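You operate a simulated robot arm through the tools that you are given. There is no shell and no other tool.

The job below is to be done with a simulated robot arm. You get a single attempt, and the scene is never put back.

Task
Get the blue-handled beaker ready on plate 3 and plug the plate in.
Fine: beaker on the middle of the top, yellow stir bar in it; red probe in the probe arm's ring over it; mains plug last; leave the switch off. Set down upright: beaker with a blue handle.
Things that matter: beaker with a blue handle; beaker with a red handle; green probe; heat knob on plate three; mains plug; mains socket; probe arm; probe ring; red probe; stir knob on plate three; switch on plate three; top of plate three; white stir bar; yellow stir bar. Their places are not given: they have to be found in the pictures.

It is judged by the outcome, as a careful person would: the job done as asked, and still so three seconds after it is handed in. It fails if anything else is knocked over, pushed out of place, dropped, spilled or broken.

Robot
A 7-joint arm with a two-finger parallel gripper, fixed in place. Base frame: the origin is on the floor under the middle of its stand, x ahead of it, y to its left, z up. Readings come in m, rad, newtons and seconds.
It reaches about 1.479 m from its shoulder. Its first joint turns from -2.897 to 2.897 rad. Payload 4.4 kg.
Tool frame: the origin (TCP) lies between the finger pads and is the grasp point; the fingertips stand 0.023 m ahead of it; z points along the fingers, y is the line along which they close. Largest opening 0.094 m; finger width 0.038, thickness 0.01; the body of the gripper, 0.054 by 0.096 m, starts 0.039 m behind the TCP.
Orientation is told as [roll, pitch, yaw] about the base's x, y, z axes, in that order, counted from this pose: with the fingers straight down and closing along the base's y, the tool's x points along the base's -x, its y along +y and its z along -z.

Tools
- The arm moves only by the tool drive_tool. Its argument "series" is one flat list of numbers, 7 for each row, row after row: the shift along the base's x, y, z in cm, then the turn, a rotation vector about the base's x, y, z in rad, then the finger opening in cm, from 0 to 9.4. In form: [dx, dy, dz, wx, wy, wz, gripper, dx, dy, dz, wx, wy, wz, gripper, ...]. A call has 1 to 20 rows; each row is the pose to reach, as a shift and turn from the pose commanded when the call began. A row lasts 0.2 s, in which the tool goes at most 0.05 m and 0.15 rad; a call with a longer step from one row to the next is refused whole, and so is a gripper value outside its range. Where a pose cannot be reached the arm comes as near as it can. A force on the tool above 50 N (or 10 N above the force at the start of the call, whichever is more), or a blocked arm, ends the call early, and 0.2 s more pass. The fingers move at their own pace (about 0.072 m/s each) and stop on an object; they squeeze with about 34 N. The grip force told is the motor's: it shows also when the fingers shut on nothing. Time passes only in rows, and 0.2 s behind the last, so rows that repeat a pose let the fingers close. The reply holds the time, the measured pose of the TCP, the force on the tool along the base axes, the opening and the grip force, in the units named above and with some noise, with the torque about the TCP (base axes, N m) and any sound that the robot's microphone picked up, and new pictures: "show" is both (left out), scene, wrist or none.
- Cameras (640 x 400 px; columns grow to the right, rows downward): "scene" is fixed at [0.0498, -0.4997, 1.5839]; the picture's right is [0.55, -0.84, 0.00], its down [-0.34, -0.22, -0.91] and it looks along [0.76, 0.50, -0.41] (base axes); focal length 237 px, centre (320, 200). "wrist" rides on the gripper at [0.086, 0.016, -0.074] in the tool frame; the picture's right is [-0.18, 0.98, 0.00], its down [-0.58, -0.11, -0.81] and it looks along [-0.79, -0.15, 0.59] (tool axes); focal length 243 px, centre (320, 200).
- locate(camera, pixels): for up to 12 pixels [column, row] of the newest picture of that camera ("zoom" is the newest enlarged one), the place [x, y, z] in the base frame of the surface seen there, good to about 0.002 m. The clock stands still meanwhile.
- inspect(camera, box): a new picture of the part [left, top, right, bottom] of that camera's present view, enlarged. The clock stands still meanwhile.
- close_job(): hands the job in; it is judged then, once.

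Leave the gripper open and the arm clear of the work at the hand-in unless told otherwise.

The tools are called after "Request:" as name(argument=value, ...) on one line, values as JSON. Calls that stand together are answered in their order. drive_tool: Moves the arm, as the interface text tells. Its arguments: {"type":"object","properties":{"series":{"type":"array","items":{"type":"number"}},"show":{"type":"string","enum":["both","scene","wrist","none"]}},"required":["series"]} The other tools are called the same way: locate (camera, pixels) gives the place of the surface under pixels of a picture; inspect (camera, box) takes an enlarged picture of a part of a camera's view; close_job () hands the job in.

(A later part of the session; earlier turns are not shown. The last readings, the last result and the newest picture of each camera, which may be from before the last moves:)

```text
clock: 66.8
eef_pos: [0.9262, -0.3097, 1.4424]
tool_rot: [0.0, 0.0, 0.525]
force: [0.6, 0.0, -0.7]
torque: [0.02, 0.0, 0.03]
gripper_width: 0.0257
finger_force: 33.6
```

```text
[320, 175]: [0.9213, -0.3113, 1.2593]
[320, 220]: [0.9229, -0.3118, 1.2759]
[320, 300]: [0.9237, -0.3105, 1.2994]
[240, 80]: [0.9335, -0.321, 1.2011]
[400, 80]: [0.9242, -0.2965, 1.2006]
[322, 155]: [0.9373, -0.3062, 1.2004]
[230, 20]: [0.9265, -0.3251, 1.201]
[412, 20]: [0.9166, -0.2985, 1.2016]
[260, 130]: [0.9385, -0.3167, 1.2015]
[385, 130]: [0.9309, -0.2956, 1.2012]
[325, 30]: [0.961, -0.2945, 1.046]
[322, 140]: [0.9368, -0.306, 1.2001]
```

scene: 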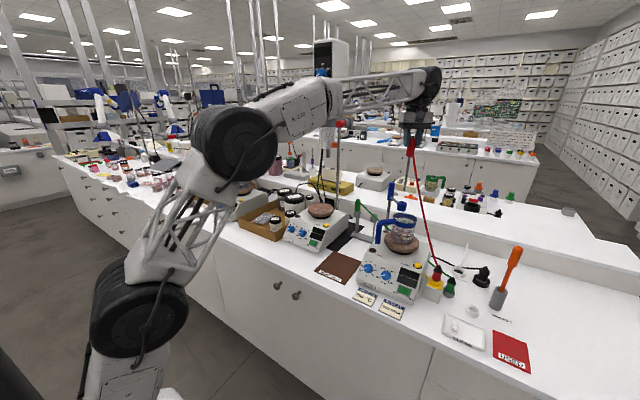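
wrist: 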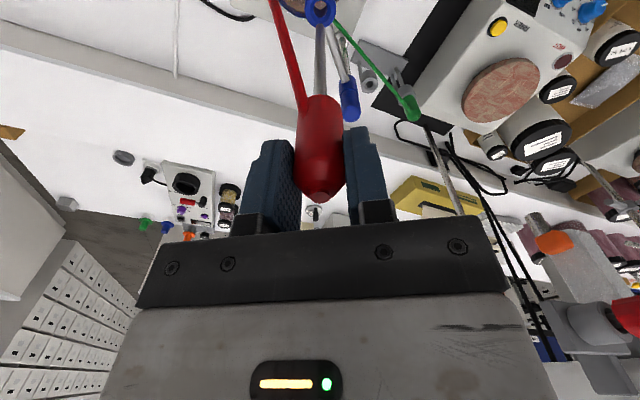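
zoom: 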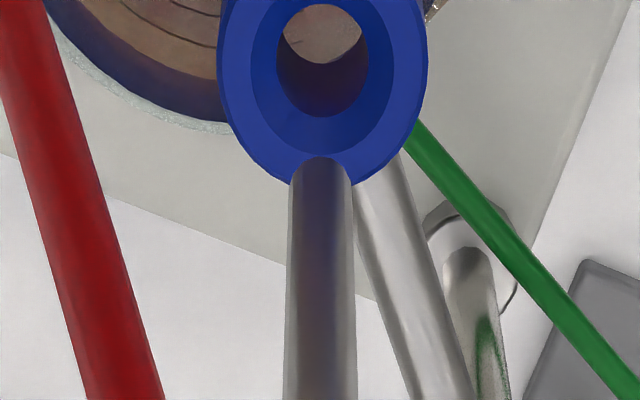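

The needle axis near the tip is at about (0.925,-0.309) and the ring centre at about (0.927,-0.3097). I'll shift +2 mm in x and lower 4 cm, so the tip is about 1 cm above the ring, then check again.

Request:
drive_tool(series=[0.2, -0.06, -1, 0, 0, 0, 1.6, 0.2, -0.06, -2.5, 0, 0, 0, 1.6, 0.2, -0.06, -4, 0, 0, 0, 1.6, 0.2, -0.06, -4, 0, 0, 0, 1.6])

Request:
inspect(camera="wrist", box=[272, 0, 368, 60])

Request:
locate(camera="zoom", pixels=[[320, 190], [320, 230], [320, 300], [322, 185], [240, 100], [400, 100], [250, 150], [395, 150]])

Request:
inspect(camera="scene", box=[375, 170, 435, 220])

```text
clock: 67.8
eef_pos: [0.9283, -0.3098, 1.4004]
tool_rot: [-0.001, 0.0, 0.525]
force: [-0.3, 0.0, 0.2]
torque: [0.03, 0.0, -0.03]
gripper_width: 0.0258
finger_force: 33.8
```

scene: 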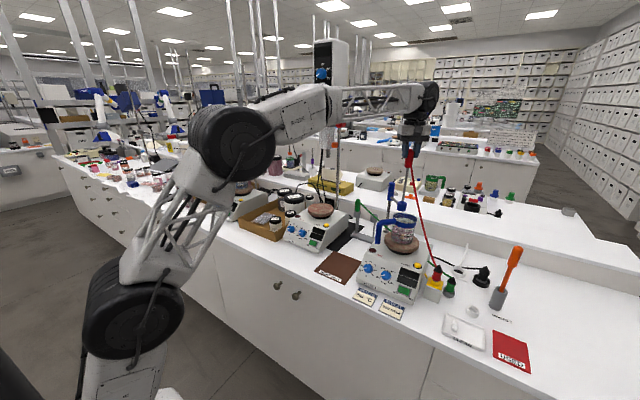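
wrist: 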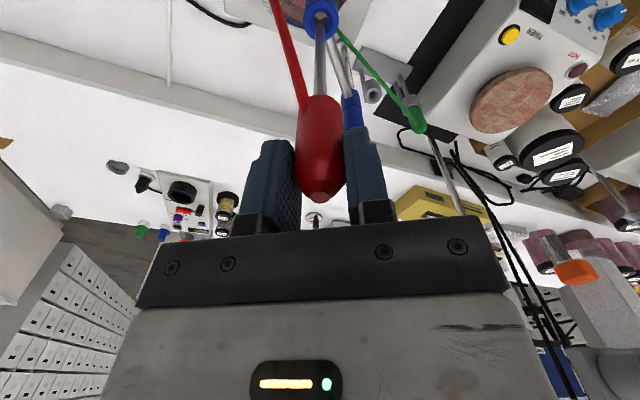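

```text
6.67 times, centred on (320, 30) of wrist
```

zoom: 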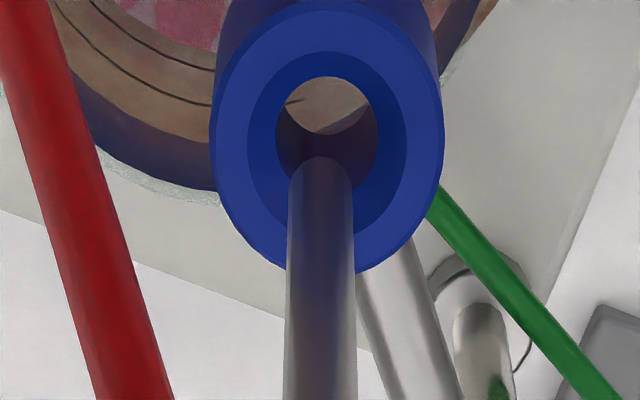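

```text
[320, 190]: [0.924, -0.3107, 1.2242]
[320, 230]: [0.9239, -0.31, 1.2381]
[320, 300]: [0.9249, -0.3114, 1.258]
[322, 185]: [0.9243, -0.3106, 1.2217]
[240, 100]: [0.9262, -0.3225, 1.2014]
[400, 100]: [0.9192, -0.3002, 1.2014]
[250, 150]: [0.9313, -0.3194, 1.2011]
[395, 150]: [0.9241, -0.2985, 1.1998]
```

```text
8.00 times, centred on (405, 195) of scene
```

zoom: 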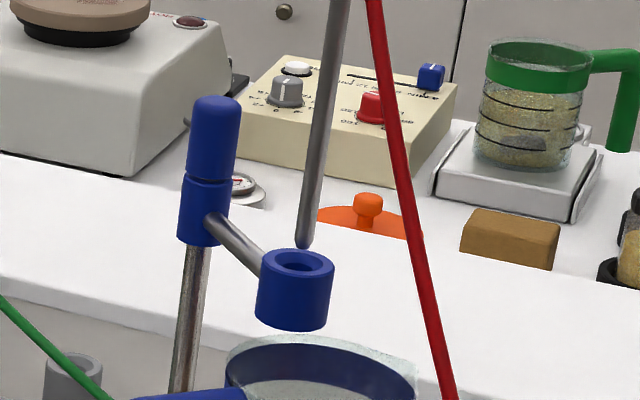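

The tip is about 12 mm above the ring. The views agree that the needle should move about 2.5 mm back in x. I'll correct and lower until the tip just enters the chamfer.

Request:
drive_tool(series=[-0.25, 0.0, 0, 0, 0, 0, 1.6, -0.25, 0, -0.8, 0, 0, 0, 1.6, -0.25, 0, -1.2, 0, 0, 0, 1.6, -0.25, 0, -1.2, 0, 0, 0, 1.6])

Request:
inspect(camera="wrist", box=[272, 0, 368, 60])

Request:
inspect(camera="scene", box=[383, 180, 427, 212])

```text
clock: 68.8
eef_pos: [0.9257, -0.3097, 1.3903]
tool_rot: [0.0, 0.0, 0.524]
force: [-1.0, 0.2, -0.9]
torque: [-0.04, -0.03, 0.01]
gripper_width: 0.0257
finger_force: 34.4
```

scene: 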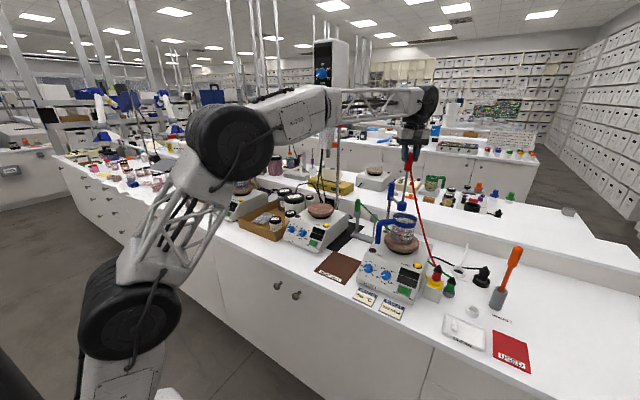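
wrist: 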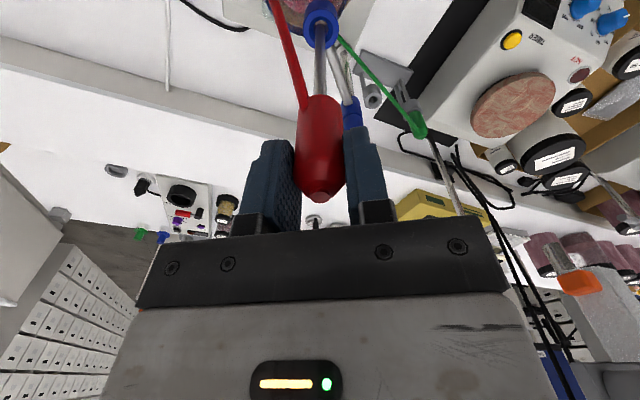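

```text
6.67 times, centred on (320, 30) of wrist
```

zoom: 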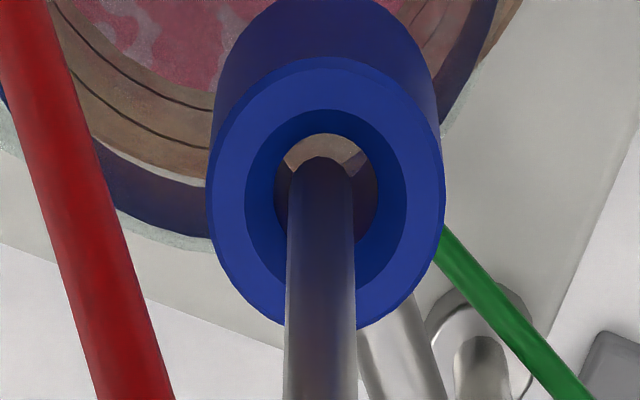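

```text
12.50 times, centred on (405, 196) of scene
```

zoom: 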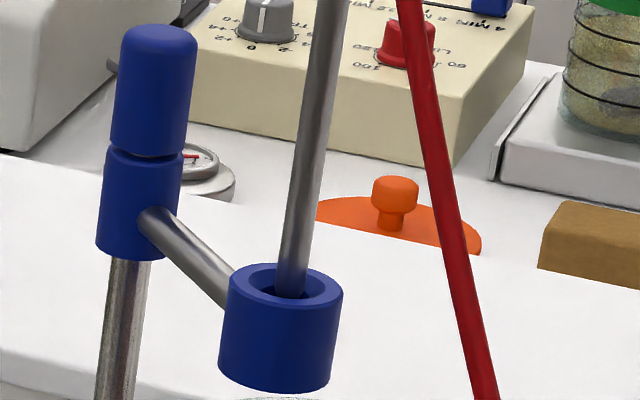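

The needle tip is inside the ring's opening and central. I'll lower slowly and watch the force.

Request:
drive_tool(series=[0, 0, -0.8, 0, 0, 0, 1.6, 0, 0, -1.6, 0, 0, 0, 1.6, 0, 0, -2.4, 0, 0, 0, 1.6, 0, 0, -3.2, 0, 0, 0, 1.6, 0, 0, -4, 0, 0, 0, 1.6, 0, 0, -4, 0, 0, 0, 1.6])

Request:
inspect(camera="scene", box=[375, 170, 435, 230])

```text
clock: 70.2
eef_pos: [0.9256, -0.3094, 1.348]
tool_rot: [-0.001, 0.0, 0.527]
force: [0.3, -1.1, -0.4]
torque: [0.02, -0.01, 0.01]
gripper_width: 0.0257
finger_force: 33.8
```

scene: 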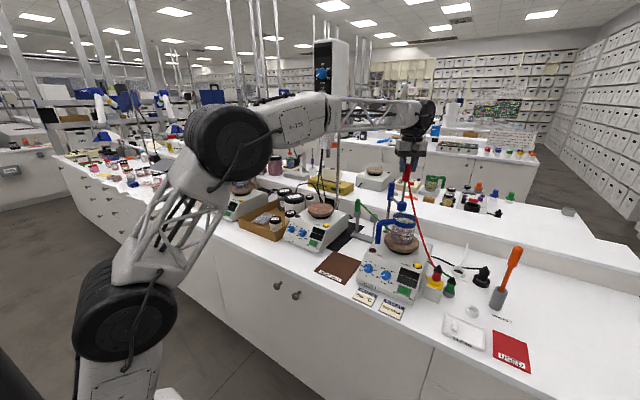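
wrist: 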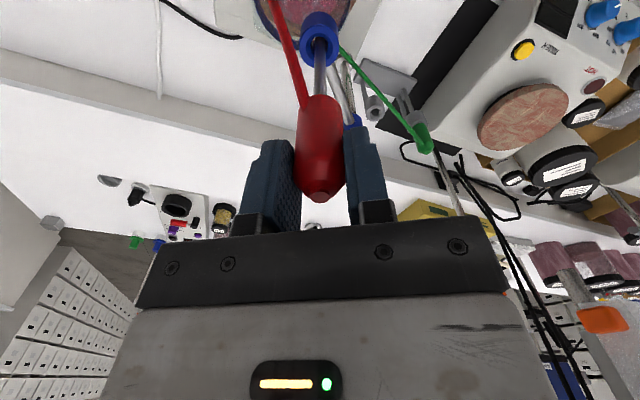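

```text
6.67 times, centred on (405, 200) of scene
```

zoom: 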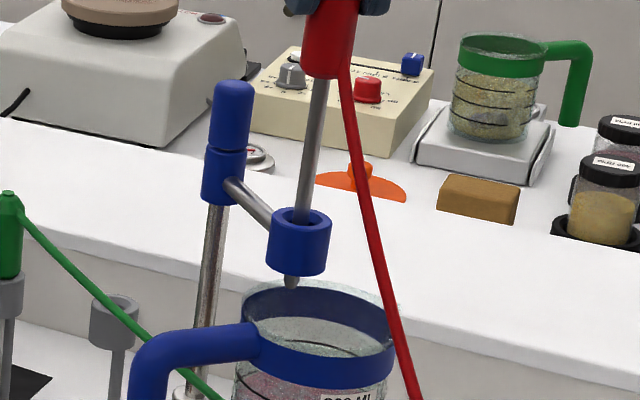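

The needle passes through the ring with its tip just above the beaker. Continuing down 7 cm.

Request:
drive_tool(series=[0, 0, -1, 0, 0, 0, 1.6, 0, 0, -2, 0, 0, 0, 1.6, 0, 0, -3, 0, 0, 0, 1.6, 0, 0, -4, 0, 0, 0, 1.6, 0, 0, -5, 0, 0, 0, 1.6, 0, 0, -6, 0, 0, 0, 1.6, 0, 0, -7, 0, 0, 0, 1.6, 0, 0, -7, 0, 0, 0, 1.6])

Request:
inspect(camera="scene", box=[375, 170, 435, 250])

Request:
inspect(camera="wrist", box=[240, 0, 400, 210])

```text
clock: 72.0
eef_pos: [0.9271, -0.3089, 1.2803]
tool_rot: [-0.002, -0.001, 0.524]
force: [0.4, 0.0, -1.2]
torque: [0.03, -0.04, 0.02]
gripper_width: 0.0259
finger_force: 33.8
```

scene: 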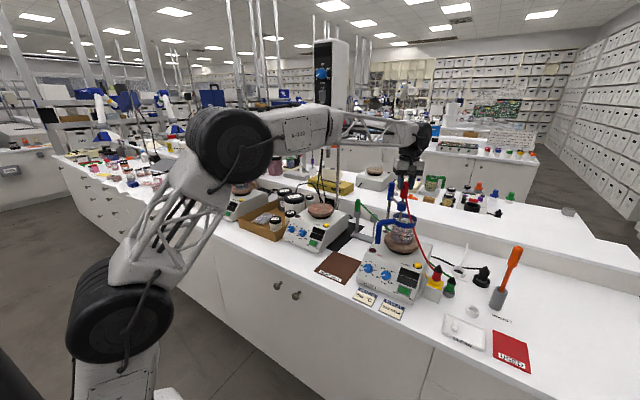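
wrist: 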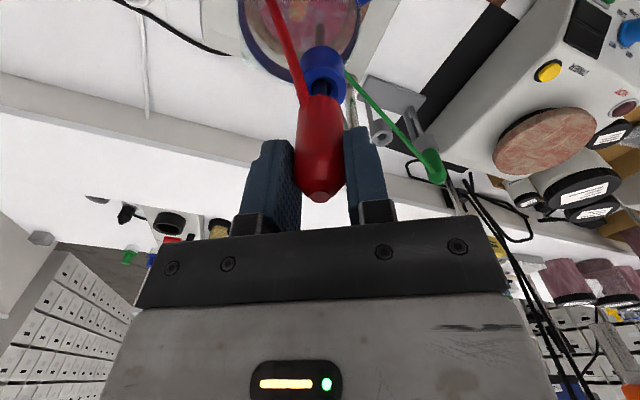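

```text
5.00 times, centred on (405, 210) of scene
```

zoom: 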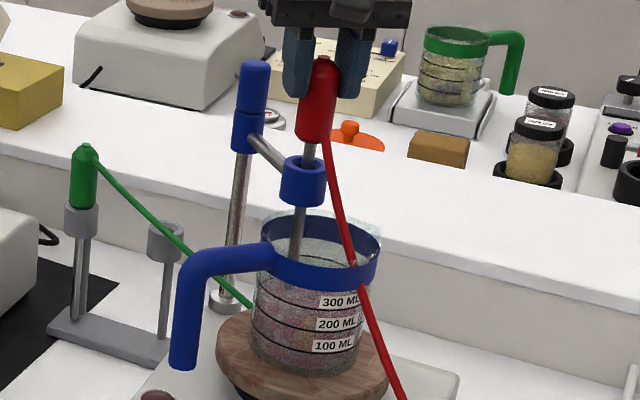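

```text
1.90 times, centred on (320, 105) of wrist
```

zoom: 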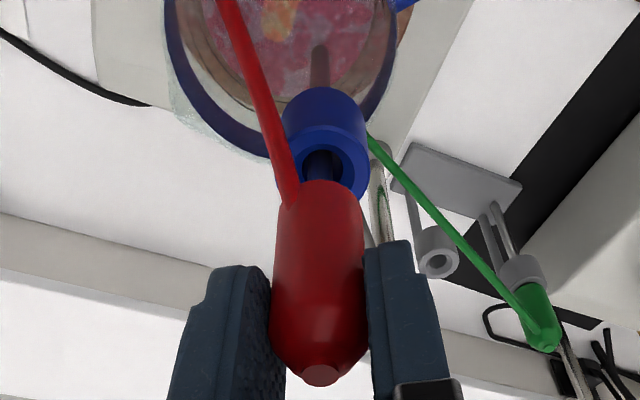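

The needle is through the ring and in the beaker. Lowering further in fine steps until the handle seats on the ring.

Request:
drive_tool(series=[0, 0, -0.5, 0, 0, 0, 1.6, 0, 0, -1, 0, 0, 0, 1.6, 0, 0, -1.4, 0, 0, 0, 1.6, 0, 0, -1.4, 0, 0, 0, 1.6], show="none")

Request:
inspect(camera="scene", box=[380, 170, 430, 220])

```text
clock: 73.0
eef_pos: [0.9252, -0.3098, 1.2645]
tool_rot: [0.002, 0.0, 0.526]
force: [0.0, -0.8, -0.4]
torque: [0.01, -0.01, -0.03]
gripper_width: 0.0256
finger_force: 34.1
```

```text
8.00 times, centred on (405, 195) of scene
```

zoom: 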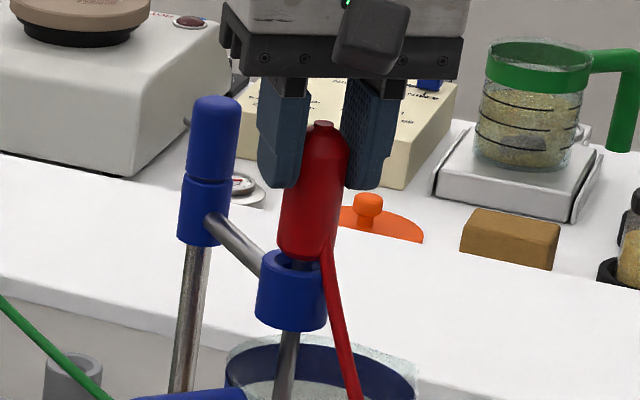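

The handle is about 1 cm above the ring. Lowering in 2–3 mm steps to contact.

Request:
drive_tool(series=[0, 0, -0.25, 0, 0, 0, 1.6, 0, 0, -0.5, 0, 0, 0, 1.6, 0, 0, -0.75, 0, 0, 0, 1.6, 0, 0, -0.75, 0, 0, 0, 1.6], show="none")

Request:
inspect(camera="scene", box=[380, 170, 430, 220])

```text
clock: 74.0
eef_pos: [0.9268, -0.3104, 1.2603]
tool_rot: [0.0, -0.001, 0.525]
force: [2.1, 1.2, 6.9]
torque: [0.07, -0.05, 0.01]
gripper_width: 0.0255
finger_force: 34.1
```

```text
8.00 times, centred on (405, 195) of scene
```

zoom: 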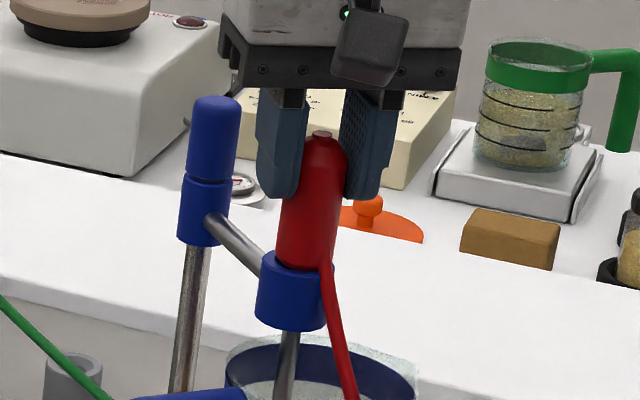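

Contact (+7 N): the handle is resting on the ring. Easing 1 mm and opening the fingers.

Request:
drive_tool(series=[0, 0, 0.1, 0, 0, 0, 1.6, 0, 0, 0.1, 0, 0, 0, 2.6, 0, 0, 0.1, 0, 0, 0, 3.2, 0, 0, 0.1, 0, 0, 0, 3.6, 0, 0, 0.1, 0, 0, 0, 3.6])

Request:
inspect(camera="scene", box=[375, 170, 435, 240])

Request:
inspect(camera="wrist", box=[240, 60, 400, 220])

```text
clock: 75.2
eef_pos: [0.9254, -0.3103, 1.2588]
tool_rot: [0.0, -0.001, 0.526]
force: [0.5, 0.6, -0.1]
torque: [0.01, 0.0, 0.01]
gripper_width: 0.0364
finger_force: 0.0
```

scene: 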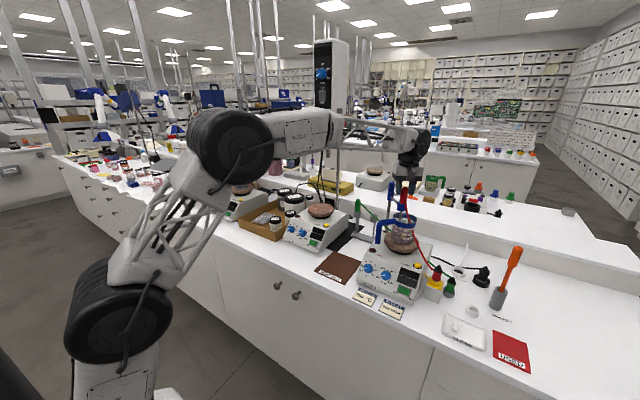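
wrist: 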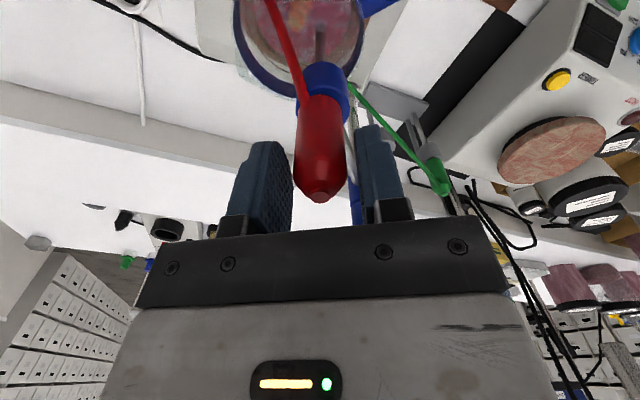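

```text
5.71 times, centred on (405, 205) of scene
```

zoom: 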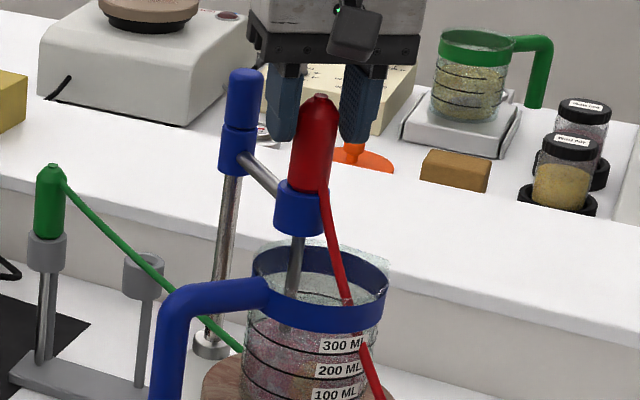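

```text
2.50 times, centred on (320, 140) of wrist
```

zoom: 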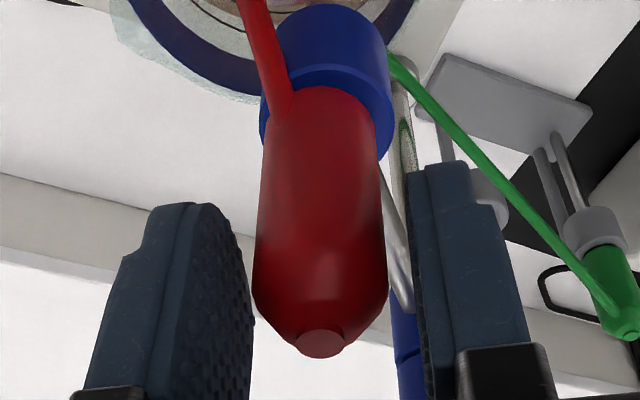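

The probe stands in the ring on its own. Rising straight up clear of it.

Request:
drive_tool(series=[0, 0, 0.8, 0, 0, 0, 3.6, 0, 0, 2, 0, 0, 0, 3.6, 0, 0, 4, 0, 0, 0, 3.6, 0, 0, 7, 0, 0, 0, 3.6, 0, 0, 10, 0, 0, 0, 3.6, 0, 0, 13, 0, 0, 0, 3.6, 0, 0, 13, 0, 0, 0, 3.6])

Request:
inspect(camera="scene", box=[365, 180, 445, 260])

```text
clock: 76.8
eef_pos: [0.9267, -0.3084, 1.3895]
tool_rot: [0.002, 0.001, 0.525]
force: [0.0, 0.1, 0.0]
torque: [-0.02, -0.01, -0.02]
gripper_width: 0.0358
finger_force: 0.1
```

scene: 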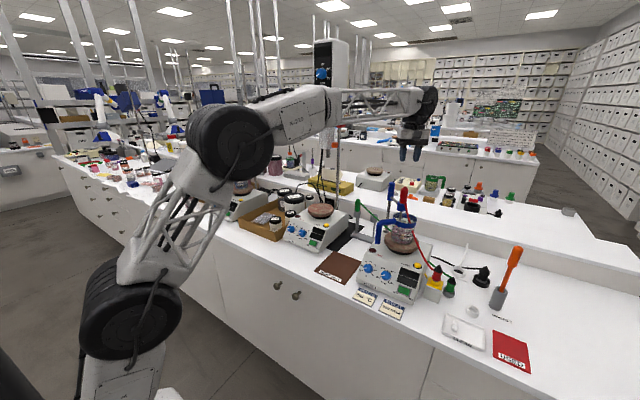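
wrist: 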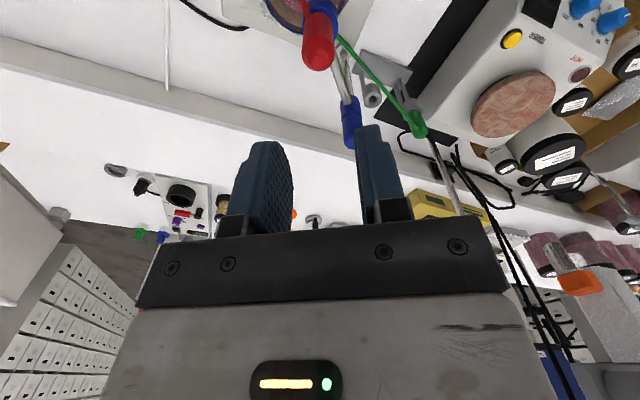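

```text
5.00 times, centred on (405, 220) of scene
```

zoom: 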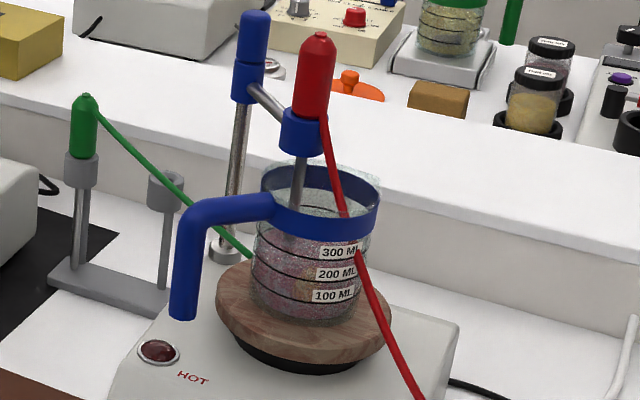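

The probe stays in the ring and the beaker is undisturbed. The knobs are not part of what was asked, so I leave them at OFF. Next is the mains plug at about (1.005,-0.633), whose cable leaves toward roughly 60°. I'll move above it at a safe height, turning the hand to yaw 60°, and first check the wand's position.

Request:
inspect(camera="scene", box=[440, 235, 540, 325])

Request:
locate(camera="zoom", pixels=[[335, 70], [330, 100], [310, 130], [285, 210], [265, 265], [250, 300], [180, 185], [187, 160], [180, 210], [90, 150], [120, 50], [190, 205]])

```text
4.44 times, centred on (490, 280) of scene
```

zoom: 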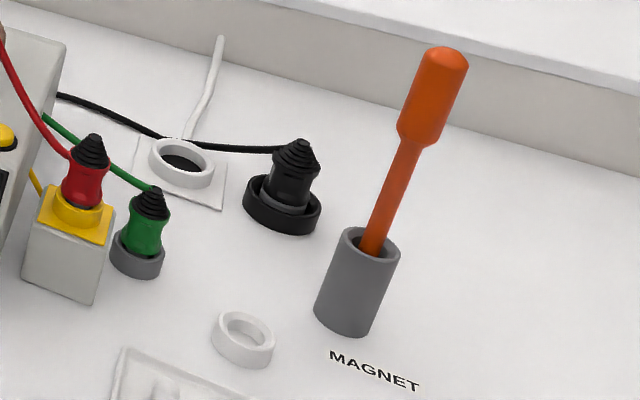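

```text
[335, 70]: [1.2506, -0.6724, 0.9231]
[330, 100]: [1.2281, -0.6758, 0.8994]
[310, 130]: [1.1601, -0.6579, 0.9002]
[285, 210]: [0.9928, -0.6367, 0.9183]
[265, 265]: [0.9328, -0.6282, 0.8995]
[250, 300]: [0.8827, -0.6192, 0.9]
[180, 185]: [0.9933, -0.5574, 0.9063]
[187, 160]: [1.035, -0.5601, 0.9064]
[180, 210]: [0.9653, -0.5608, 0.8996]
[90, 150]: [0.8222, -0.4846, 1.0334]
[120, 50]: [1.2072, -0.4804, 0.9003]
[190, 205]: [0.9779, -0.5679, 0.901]
```

I'll locate the wand, plug and socket features in this view.

Request:
locate(camera="zoom", pixels=[[435, 90], [385, 215], [358, 290], [445, 52], [300, 143], [292, 185], [275, 180], [312, 185], [282, 222], [246, 190], [320, 205], [298, 155]])

Request:
locate(camera="zoom", pixels=[[152, 158], [213, 172], [182, 183], [185, 141], [182, 163], [165, 178], [200, 180], [160, 145], [208, 155], [265, 150], [240, 150], [200, 148]])

```text
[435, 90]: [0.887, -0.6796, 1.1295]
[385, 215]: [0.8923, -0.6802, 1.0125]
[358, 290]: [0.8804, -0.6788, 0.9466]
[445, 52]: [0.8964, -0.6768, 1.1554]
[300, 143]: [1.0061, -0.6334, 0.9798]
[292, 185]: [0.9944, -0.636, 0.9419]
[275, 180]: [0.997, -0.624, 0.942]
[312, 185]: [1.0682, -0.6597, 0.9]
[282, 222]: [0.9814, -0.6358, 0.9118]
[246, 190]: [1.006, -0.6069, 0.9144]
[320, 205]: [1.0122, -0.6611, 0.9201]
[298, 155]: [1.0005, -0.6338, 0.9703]
```

```text
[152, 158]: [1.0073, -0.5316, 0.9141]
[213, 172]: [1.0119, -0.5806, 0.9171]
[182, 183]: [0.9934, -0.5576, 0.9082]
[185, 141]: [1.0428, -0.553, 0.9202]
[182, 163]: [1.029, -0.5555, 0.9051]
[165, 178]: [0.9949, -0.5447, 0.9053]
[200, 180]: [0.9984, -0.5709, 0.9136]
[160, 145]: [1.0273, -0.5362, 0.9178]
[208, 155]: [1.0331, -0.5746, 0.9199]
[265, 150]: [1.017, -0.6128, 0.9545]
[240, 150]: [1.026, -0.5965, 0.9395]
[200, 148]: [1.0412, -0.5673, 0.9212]
```

The wand stands vertical at (0.895,-0.679), 12 cm from the plug. The plug axis is at about (1.0065,-0.635), body about 30 mm thick, top 0.98. The socket centre is about (1.018,-0.556). I'll move above the plug with yaw 75°.

Request:
drive_tool(series=[0.7, -3, 1, 0, 0, 0.08, 4.5, 1.5, -6.5, 1, 0, 0, 0.16, 4.5, 2.4, -10, 1, 0, 0, 0.24, 4.5, 3.3, -13.5, 0, 0, 0, 0.32, 4.5, 4.2, -17, -2, 0, 0, 0.41, 4.5, 5.1, -20.5, -5, 0, 0, 0.5, 4.5, 6, -24, -8, 0, 0, 0.58, 4.5, 6.8, -27.5, -11, 0, 0, 0.66, 4.5, 7.5, -30.5, -14, 0, 0, 0.73, 4.5, 7.94, -32.5, -17, 0, 0, 0.785, 4.5, 7.94, -32.5, -20.5, 0, 0, 0.785, 4.5, 7.94, -32.5, -24, 0, 0, 0.785, 4.5, 7.94, -32.5, -24, 0, 0, 0.785, 4.5])

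Request:
inspect(camera="wrist", box=[224, 0, 416, 120])

Request:
inspect(camera="scene", box=[420, 200, 540, 320])

```text
clock: 79.6
eef_pos: [1.0067, -0.635, 1.147]
tool_rot: [0.0, 0.0, 1.311]
force: [0.6, -0.2, -0.3]
torque: [-0.02, 0.02, 0.0]
gripper_width: 0.0448
finger_force: 0.0
```

scene: 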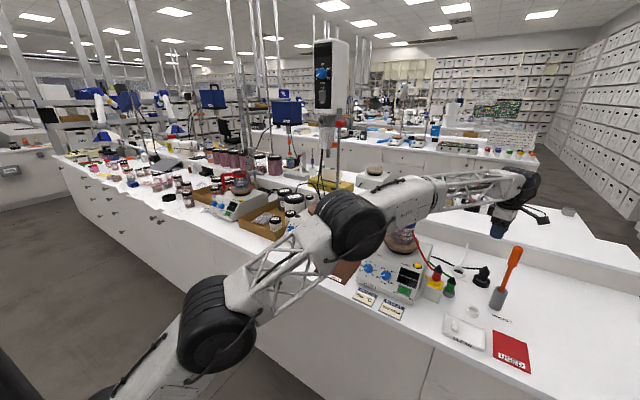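
wrist: 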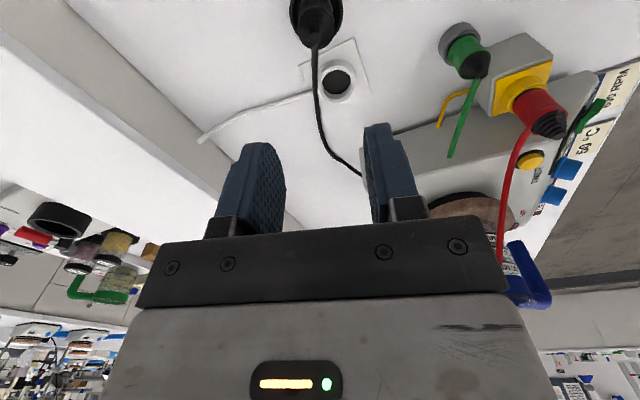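

```text
3.33 times, centred on (320, 60) of wrist
```

zoom: 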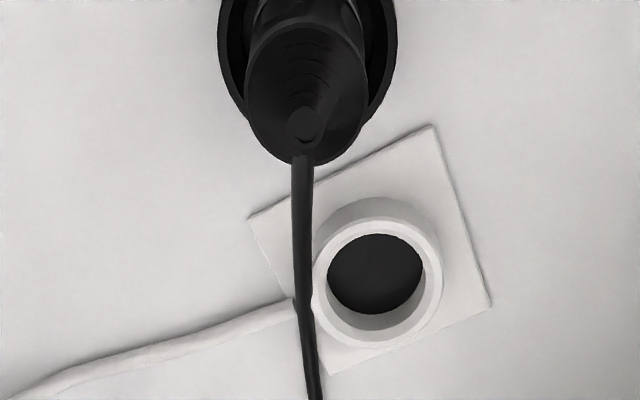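

```text
3.33 times, centred on (480, 260) of scene
```

zoom: 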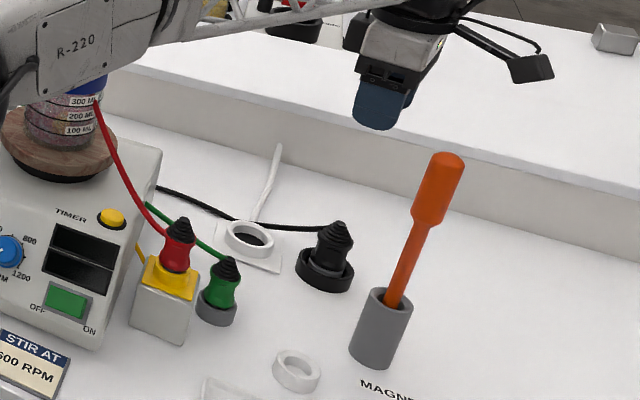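

I need to check how close the arm's link is to the probe and beaker before lowering. I'll locate points on the link and forearm in the scene picture.

Request:
locate(camera="scene", pixels=[[405, 205], [390, 225], [440, 195], [440, 210], [460, 200], [480, 195], [510, 185], [350, 225], [385, 185], [425, 220], [403, 240], [470, 212]])

```text
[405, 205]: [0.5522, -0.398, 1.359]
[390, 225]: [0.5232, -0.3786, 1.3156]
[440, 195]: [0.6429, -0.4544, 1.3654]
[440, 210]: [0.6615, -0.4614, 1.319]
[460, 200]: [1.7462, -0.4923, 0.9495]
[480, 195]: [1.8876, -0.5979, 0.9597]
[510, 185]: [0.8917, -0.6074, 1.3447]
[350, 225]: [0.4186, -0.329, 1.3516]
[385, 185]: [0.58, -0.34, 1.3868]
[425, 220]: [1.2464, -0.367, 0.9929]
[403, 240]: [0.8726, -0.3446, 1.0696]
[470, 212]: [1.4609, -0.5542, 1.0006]
```

The link is at x<0.67, far from the beaker and probe (x>0.83), so lowering is safe. Now I'll measure the plug precisely in the wrist view.

Request:
inspect(camera="wrist", box=[272, 0, 368, 60])

Request:
locate(camera="zoom", pixels=[[285, 250], [180, 150], [400, 150], [285, 320], [285, 180], [285, 100], [140, 100], [435, 100], [230, 30], [360, 30], [200, 280], [370, 280]])

```text
6.67 times, centred on (320, 30) of wrist
```

zoom: 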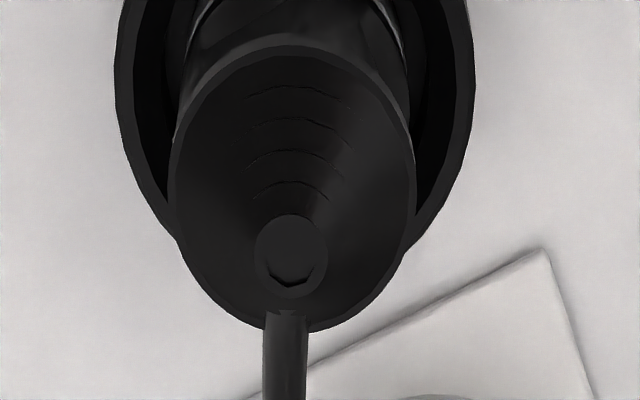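

```text
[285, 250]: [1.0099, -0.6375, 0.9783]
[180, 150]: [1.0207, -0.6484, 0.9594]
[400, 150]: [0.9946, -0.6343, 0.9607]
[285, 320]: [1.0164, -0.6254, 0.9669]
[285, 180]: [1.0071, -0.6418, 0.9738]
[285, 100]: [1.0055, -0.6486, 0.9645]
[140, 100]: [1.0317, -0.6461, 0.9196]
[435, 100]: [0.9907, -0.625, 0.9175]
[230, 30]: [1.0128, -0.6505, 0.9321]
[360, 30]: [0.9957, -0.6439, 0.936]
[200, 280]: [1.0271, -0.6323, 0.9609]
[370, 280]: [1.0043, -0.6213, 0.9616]
```

The plug centre from this view is (1.0105,-0.635): a flange of about 32 mm at z=0.96, stepped cone above to 0.979. I'll shift 4 mm in x and lower to just above it.

Request:
drive_tool(series=[0.2, -0.02, -2.5, 0, 0, 0, 4.5, 0.42, -0.05, -5, 0, 0, 0, 4.5, 0.42, -0.05, -7.5, 0, 0, 0, 4.5, 0.42, -0.05, -10, 0, 0, 0, 4.5, 0.42, -0.05, -12.3, 0, 0, 0, 4.5, 0.42, -0.05, -12.3, 0, 0, 0, 4.5])

Request:
inspect(camera="wrist", box=[224, 40, 416, 180])

Request:
inspect(camera="scene", box=[430, 220, 530, 310])

```text
clock: 81.0
eef_pos: [1.0095, -0.6332, 1.0247]
tool_rot: [-0.001, 0.001, 1.309]
force: [0.0, -1.3, -0.5]
torque: [-0.02, 0.01, 0.03]
gripper_width: 0.0449
finger_force: 0.1
```

scene: 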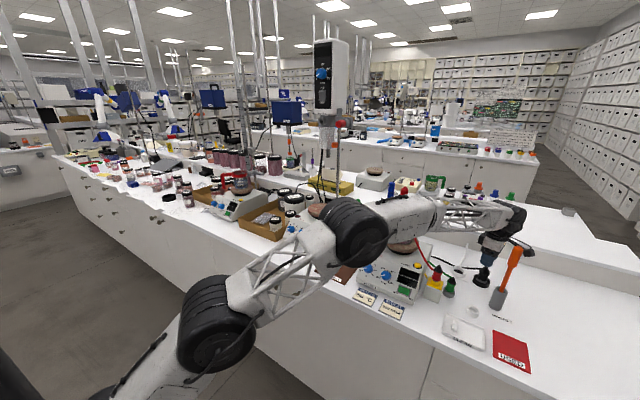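
wrist: 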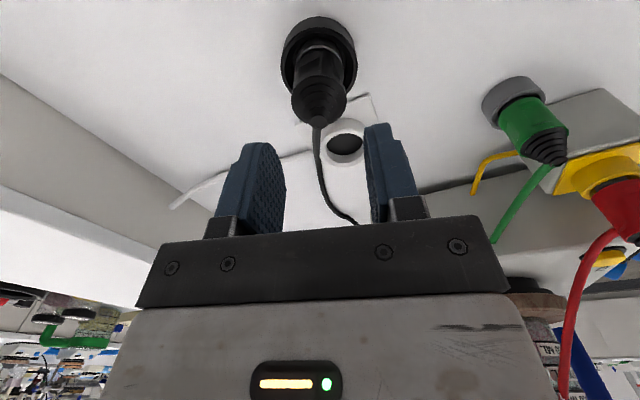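

```text
2.86 times, centred on (320, 110) of wrist
```

zoom: 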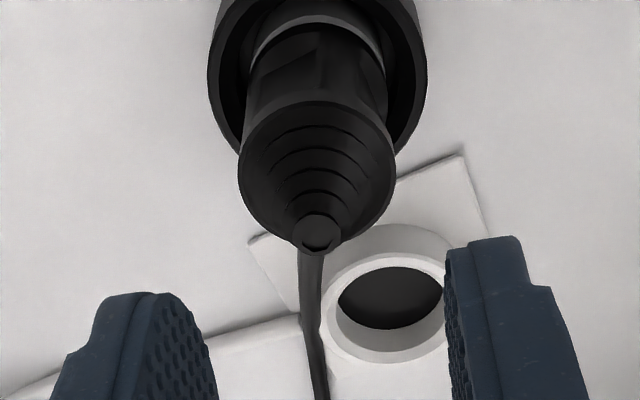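

```text
4.44 times, centred on (480, 265) of scene
```

zoom: 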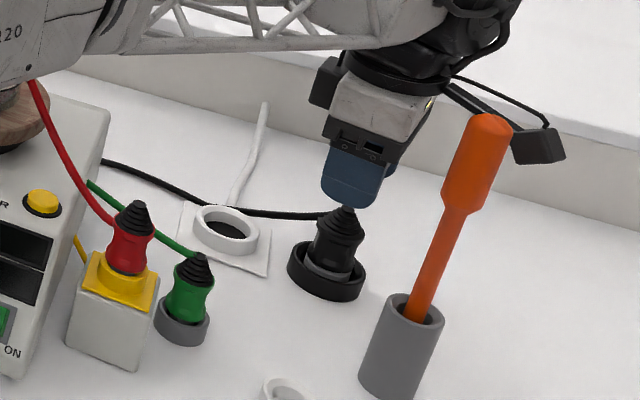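

Aligned: the plug tip is at (319,122) against (320,122) expected. Lowering to grasp height.

Request:
drive_tool(series=[0, 0, -1.5, 0, 0, 0, 4.5, 0, 0, -3, 0, 0, 0, 4.5, 0, 0, -4.5, 0, 0, 0, 4.5, 0, 0, -6, 0, 0, 0, 4.5, 0, 0, -7, 0, 0, 0, 4.5, 0, 0, -7.4, 0, 0, 0, 4.5, 0, 0, -7.4, 0, 0, 0, 4.5])

Request:
inspect(camera="wrist", box=[224, 80, 416, 220])

Request:
inspect(camera="scene", box=[430, 220, 530, 310])

```text
clock: 82.6
eef_pos: [1.0092, -0.6354, 0.9522]
tool_rot: [0.001, 0.002, 1.309]
force: [0.8, -0.7, -0.6]
torque: [0.03, -0.01, -0.02]
gripper_width: 0.045
finger_force: 0.1
```

scene: 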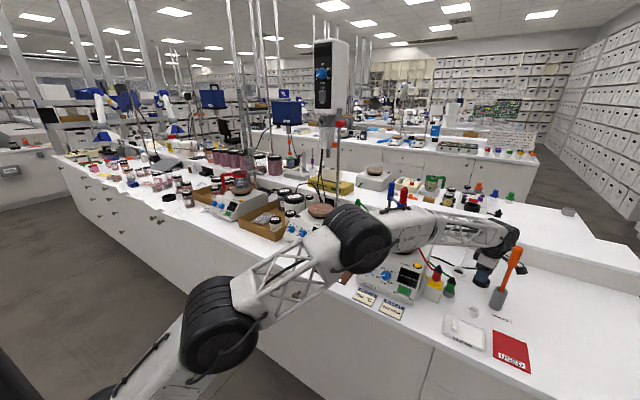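
wrist: 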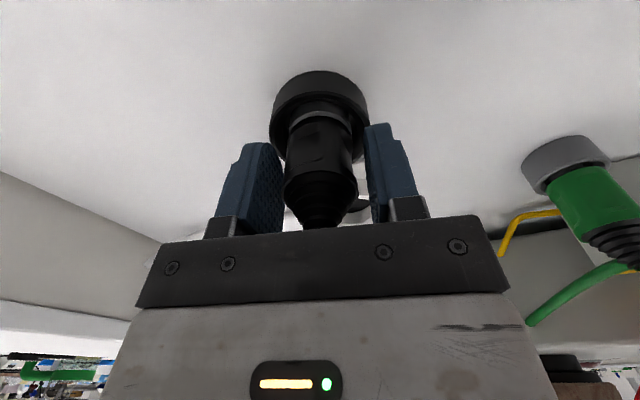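

```text
2.86 times, centred on (320, 150) of wrist
```

zoom: 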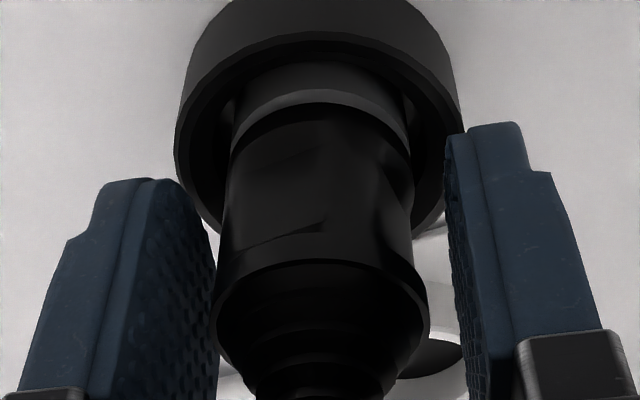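

```text
4.44 times, centred on (480, 265) of scene
```

zoom: 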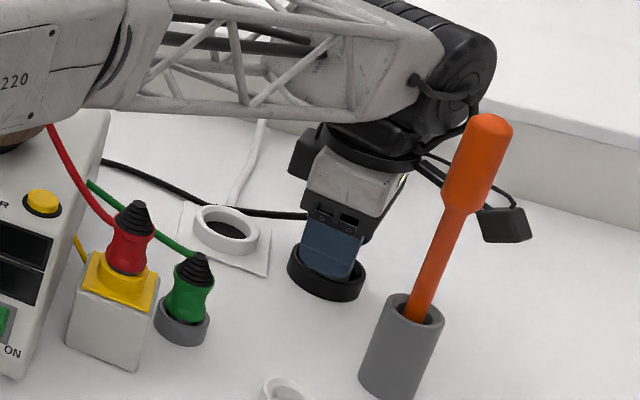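

The plug is between the fingers, about 2 mm off-centre. Shifting 1.5 mm and closing.

Request:
drive_tool(series=[0.15, -0.04, 0, 0, 0, 0, 4.5, 0.15, -0.04, 0, 0, 0, 0, 3.9, 0.15, -0.04, 0, 0, 0, 0, 3.4, 0.15, -0.04, 0, 0, 0, 0, 2.8, 0.15, -0.04, 0, 0, 0, 0, 2.2, 0.15, -0.04, 0, 0, 0, 0, 2.2])

Request:
inspect(camera="wrist", box=[224, 80, 416, 220])

```text
clock: 84.0
eef_pos: [1.0123, -0.6345, 0.9513]
tool_rot: [-0.001, 0.001, 1.311]
force: [0.5, 0.3, 1.2]
torque: [0.01, 0.0, -0.02]
gripper_width: 0.0337
finger_force: 33.9
```

scene: 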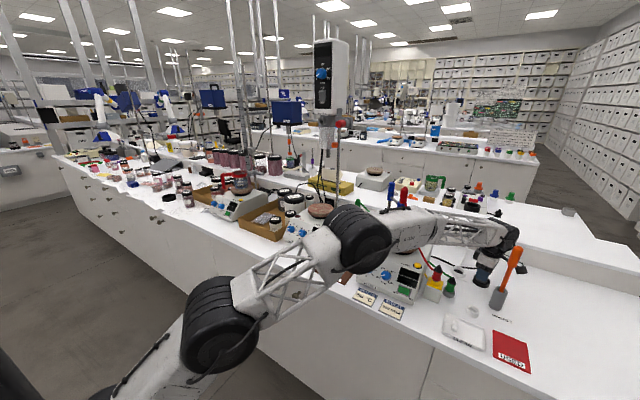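
wrist: 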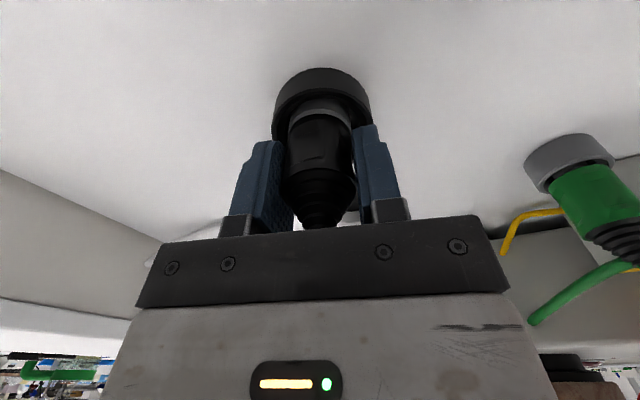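

```text
2.86 times, centred on (320, 150) of wrist
```

zoom: 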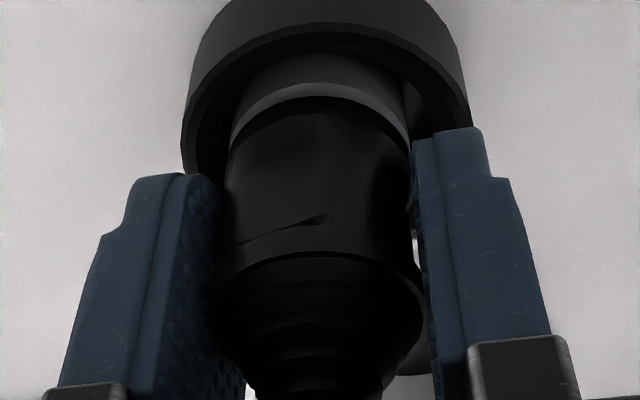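

Gripped at 33.7 mm. Lifting 5 cm slowly.

Request:
drive_tool(series=[0, 0, 0.5, 0, 0, 0, 2.2, 0, 0, 1.2, 0, 0, 0, 2.2, 0, 0, 2.2, 0, 0, 0, 2.2, 0, 0, 3.5, 0, 0, 0, 2.2, 0, 0, 5, 0, 0, 0, 2.2, 0, 0, 5, 0, 0, 0, 2.2])

Request:
inspect(camera="scene", box=[430, 220, 530, 310])

Request:
inspect(camera="wrist", box=[224, 40, 416, 220])

```text
clock: 85.4
eef_pos: [1.0122, -0.6364, 1.0015]
tool_rot: [0.0, -0.001, 1.31]
force: [0.6, -0.1, -0.8]
torque: [-0.01, 0.03, -0.06]
gripper_width: 0.0338
finger_force: 34.3
```

scene: 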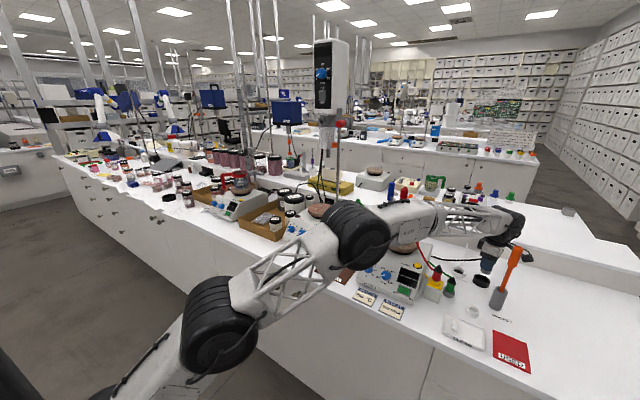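
wrist: 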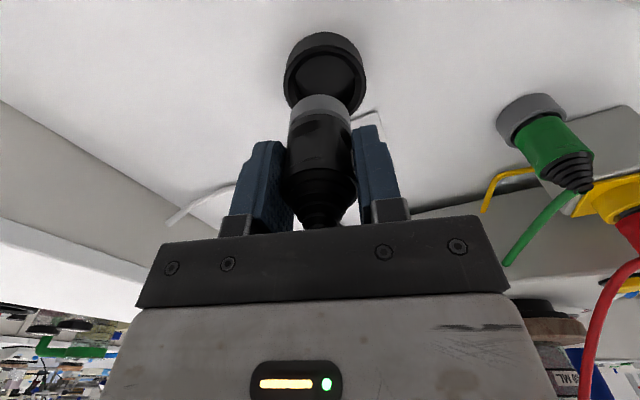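

```text
4.44 times, centred on (480, 265) of scene
```

zoom: 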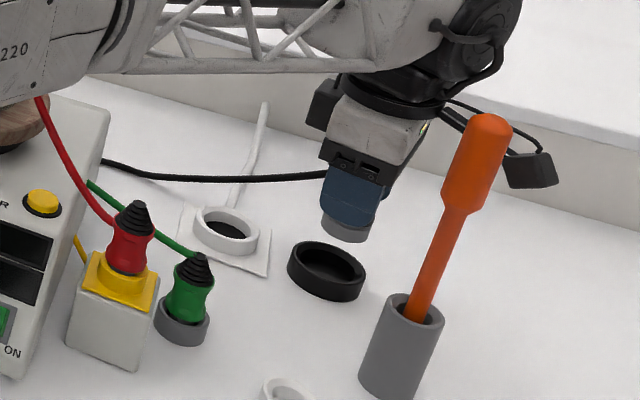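

```text
2.22 times, centred on (320, 130) of wrist
```

zoom: 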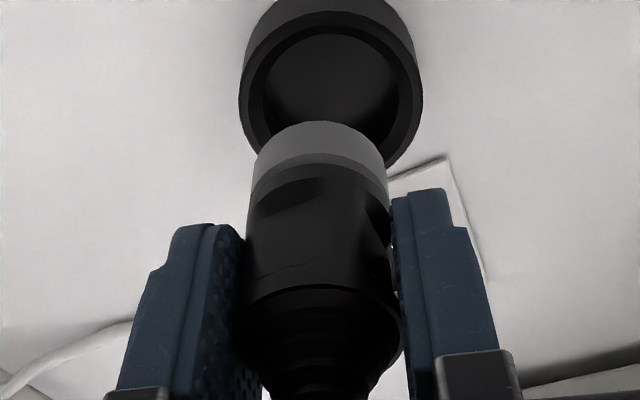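

The plug is out of its parking cup. Moving over the socket at (1.018,-0.556), with the plug's bottom about 3 cm above the rim.

Request:
drive_tool(series=[0.1, 1.3, 0, 0, 0, 0, 2.2, 0.2, 2.6, 0, 0, 0, 0, 2.2, 0.3, 4, 0, 0, 0, 0, 2.2, 0.4, 5.4, 0, 0, 0, 0, 2.2, 0.5, 6.8, 0, 0, 0, 0, 2.2, 0.6, 7.95, 0, 0, 0, 0, 2.2, 0.6, 7.95, 0, 0, 0, 0, 2.2])

Request:
inspect(camera="wrist", box=[240, 20, 400, 140])

Request:
locate(camera="zoom", pixels=[[170, 110], [445, 110], [305, 30], [310, 60], [190, 170], [430, 160], [200, 60], [410, 55], [250, 40], [360, 38], [180, 200], [430, 200]])

Request:
inspect(camera="scene", box=[430, 230, 510, 300])

```text
clock: 87.0
eef_pos: [1.0185, -0.5551, 0.9991]
tool_rot: [0.0, -0.001, 1.312]
force: [0.4, -0.2, -1.0]
torque: [0.02, -0.02, -0.02]
gripper_width: 0.034
finger_force: 34.4
```

scene: 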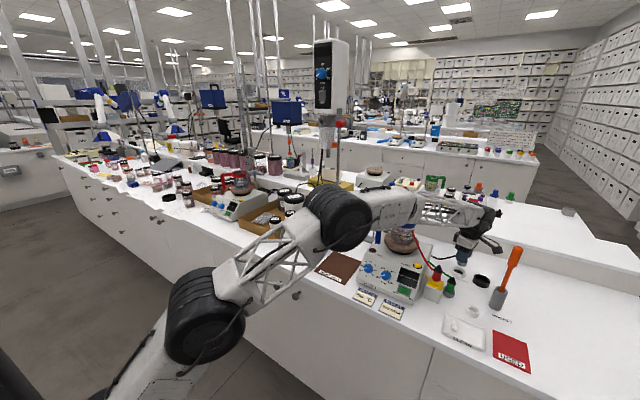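
wrist: 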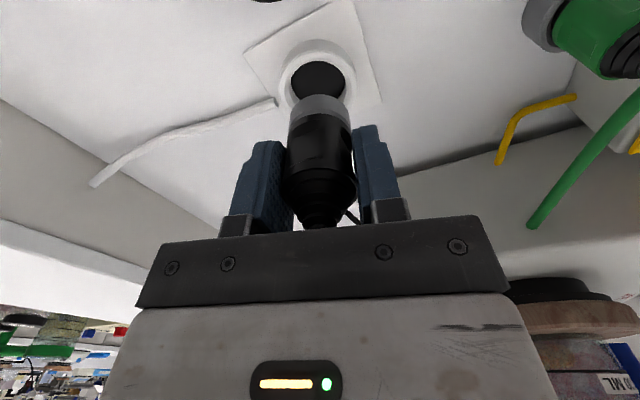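

```text
3.33 times, centred on (320, 80) of wrist
```

zoom: 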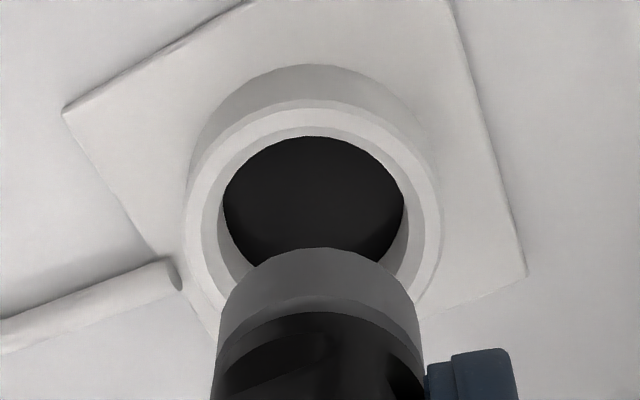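

```text
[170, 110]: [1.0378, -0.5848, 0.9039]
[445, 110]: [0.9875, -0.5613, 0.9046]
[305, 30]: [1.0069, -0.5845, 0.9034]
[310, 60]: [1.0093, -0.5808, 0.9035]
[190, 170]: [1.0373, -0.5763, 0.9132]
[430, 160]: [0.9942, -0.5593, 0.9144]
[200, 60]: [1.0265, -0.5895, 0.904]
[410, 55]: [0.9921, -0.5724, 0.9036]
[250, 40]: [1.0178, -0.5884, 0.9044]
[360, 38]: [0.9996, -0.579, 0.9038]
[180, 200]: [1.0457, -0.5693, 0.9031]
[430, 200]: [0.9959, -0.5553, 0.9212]
```

```text
5.71 times, centred on (470, 265) of scene
```

zoom: 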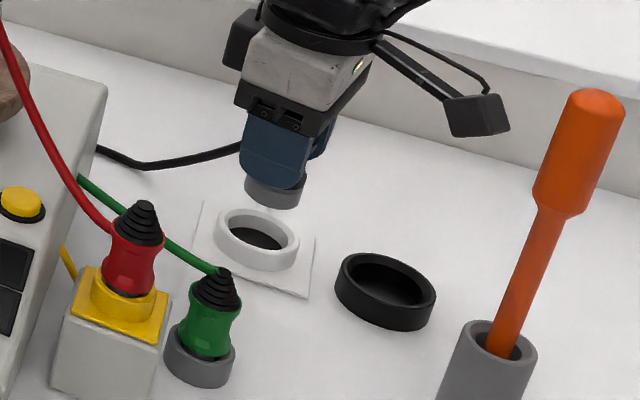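

The wrist view puts the plug within about 1.5 mm of the socket axis. I'll cross-check with a closer scene zoom and located points.

Request:
inspect(camera="scene", box=[450, 255, 482, 281])

Request:
locate(camera="zoom", pixels=[[205, 200], [325, 240], [425, 230], [320, 165], [320, 130], [150, 240], [200, 330], [300, 350], [385, 310], [250, 230], [330, 320], [260, 290]])

```text
15.38 times, centred on (466, 268) of scene
```

zoom: 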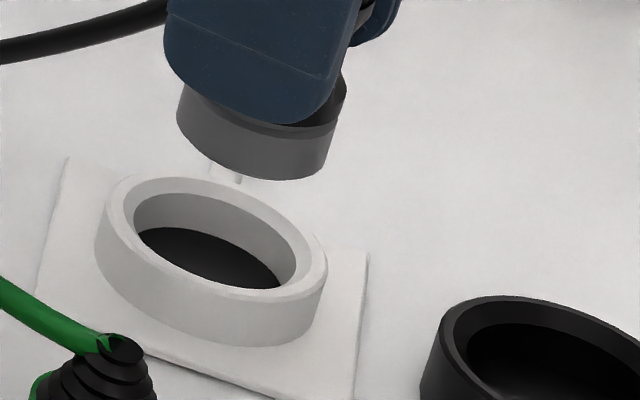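

```text
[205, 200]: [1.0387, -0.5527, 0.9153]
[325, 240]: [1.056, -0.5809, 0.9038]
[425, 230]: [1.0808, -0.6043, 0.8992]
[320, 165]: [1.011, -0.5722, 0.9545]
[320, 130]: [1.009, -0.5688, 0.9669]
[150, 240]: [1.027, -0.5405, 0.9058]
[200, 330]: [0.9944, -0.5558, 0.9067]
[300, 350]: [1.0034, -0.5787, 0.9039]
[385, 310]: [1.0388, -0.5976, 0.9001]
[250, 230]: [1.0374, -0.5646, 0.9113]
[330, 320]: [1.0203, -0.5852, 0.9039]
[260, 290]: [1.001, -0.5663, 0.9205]
```

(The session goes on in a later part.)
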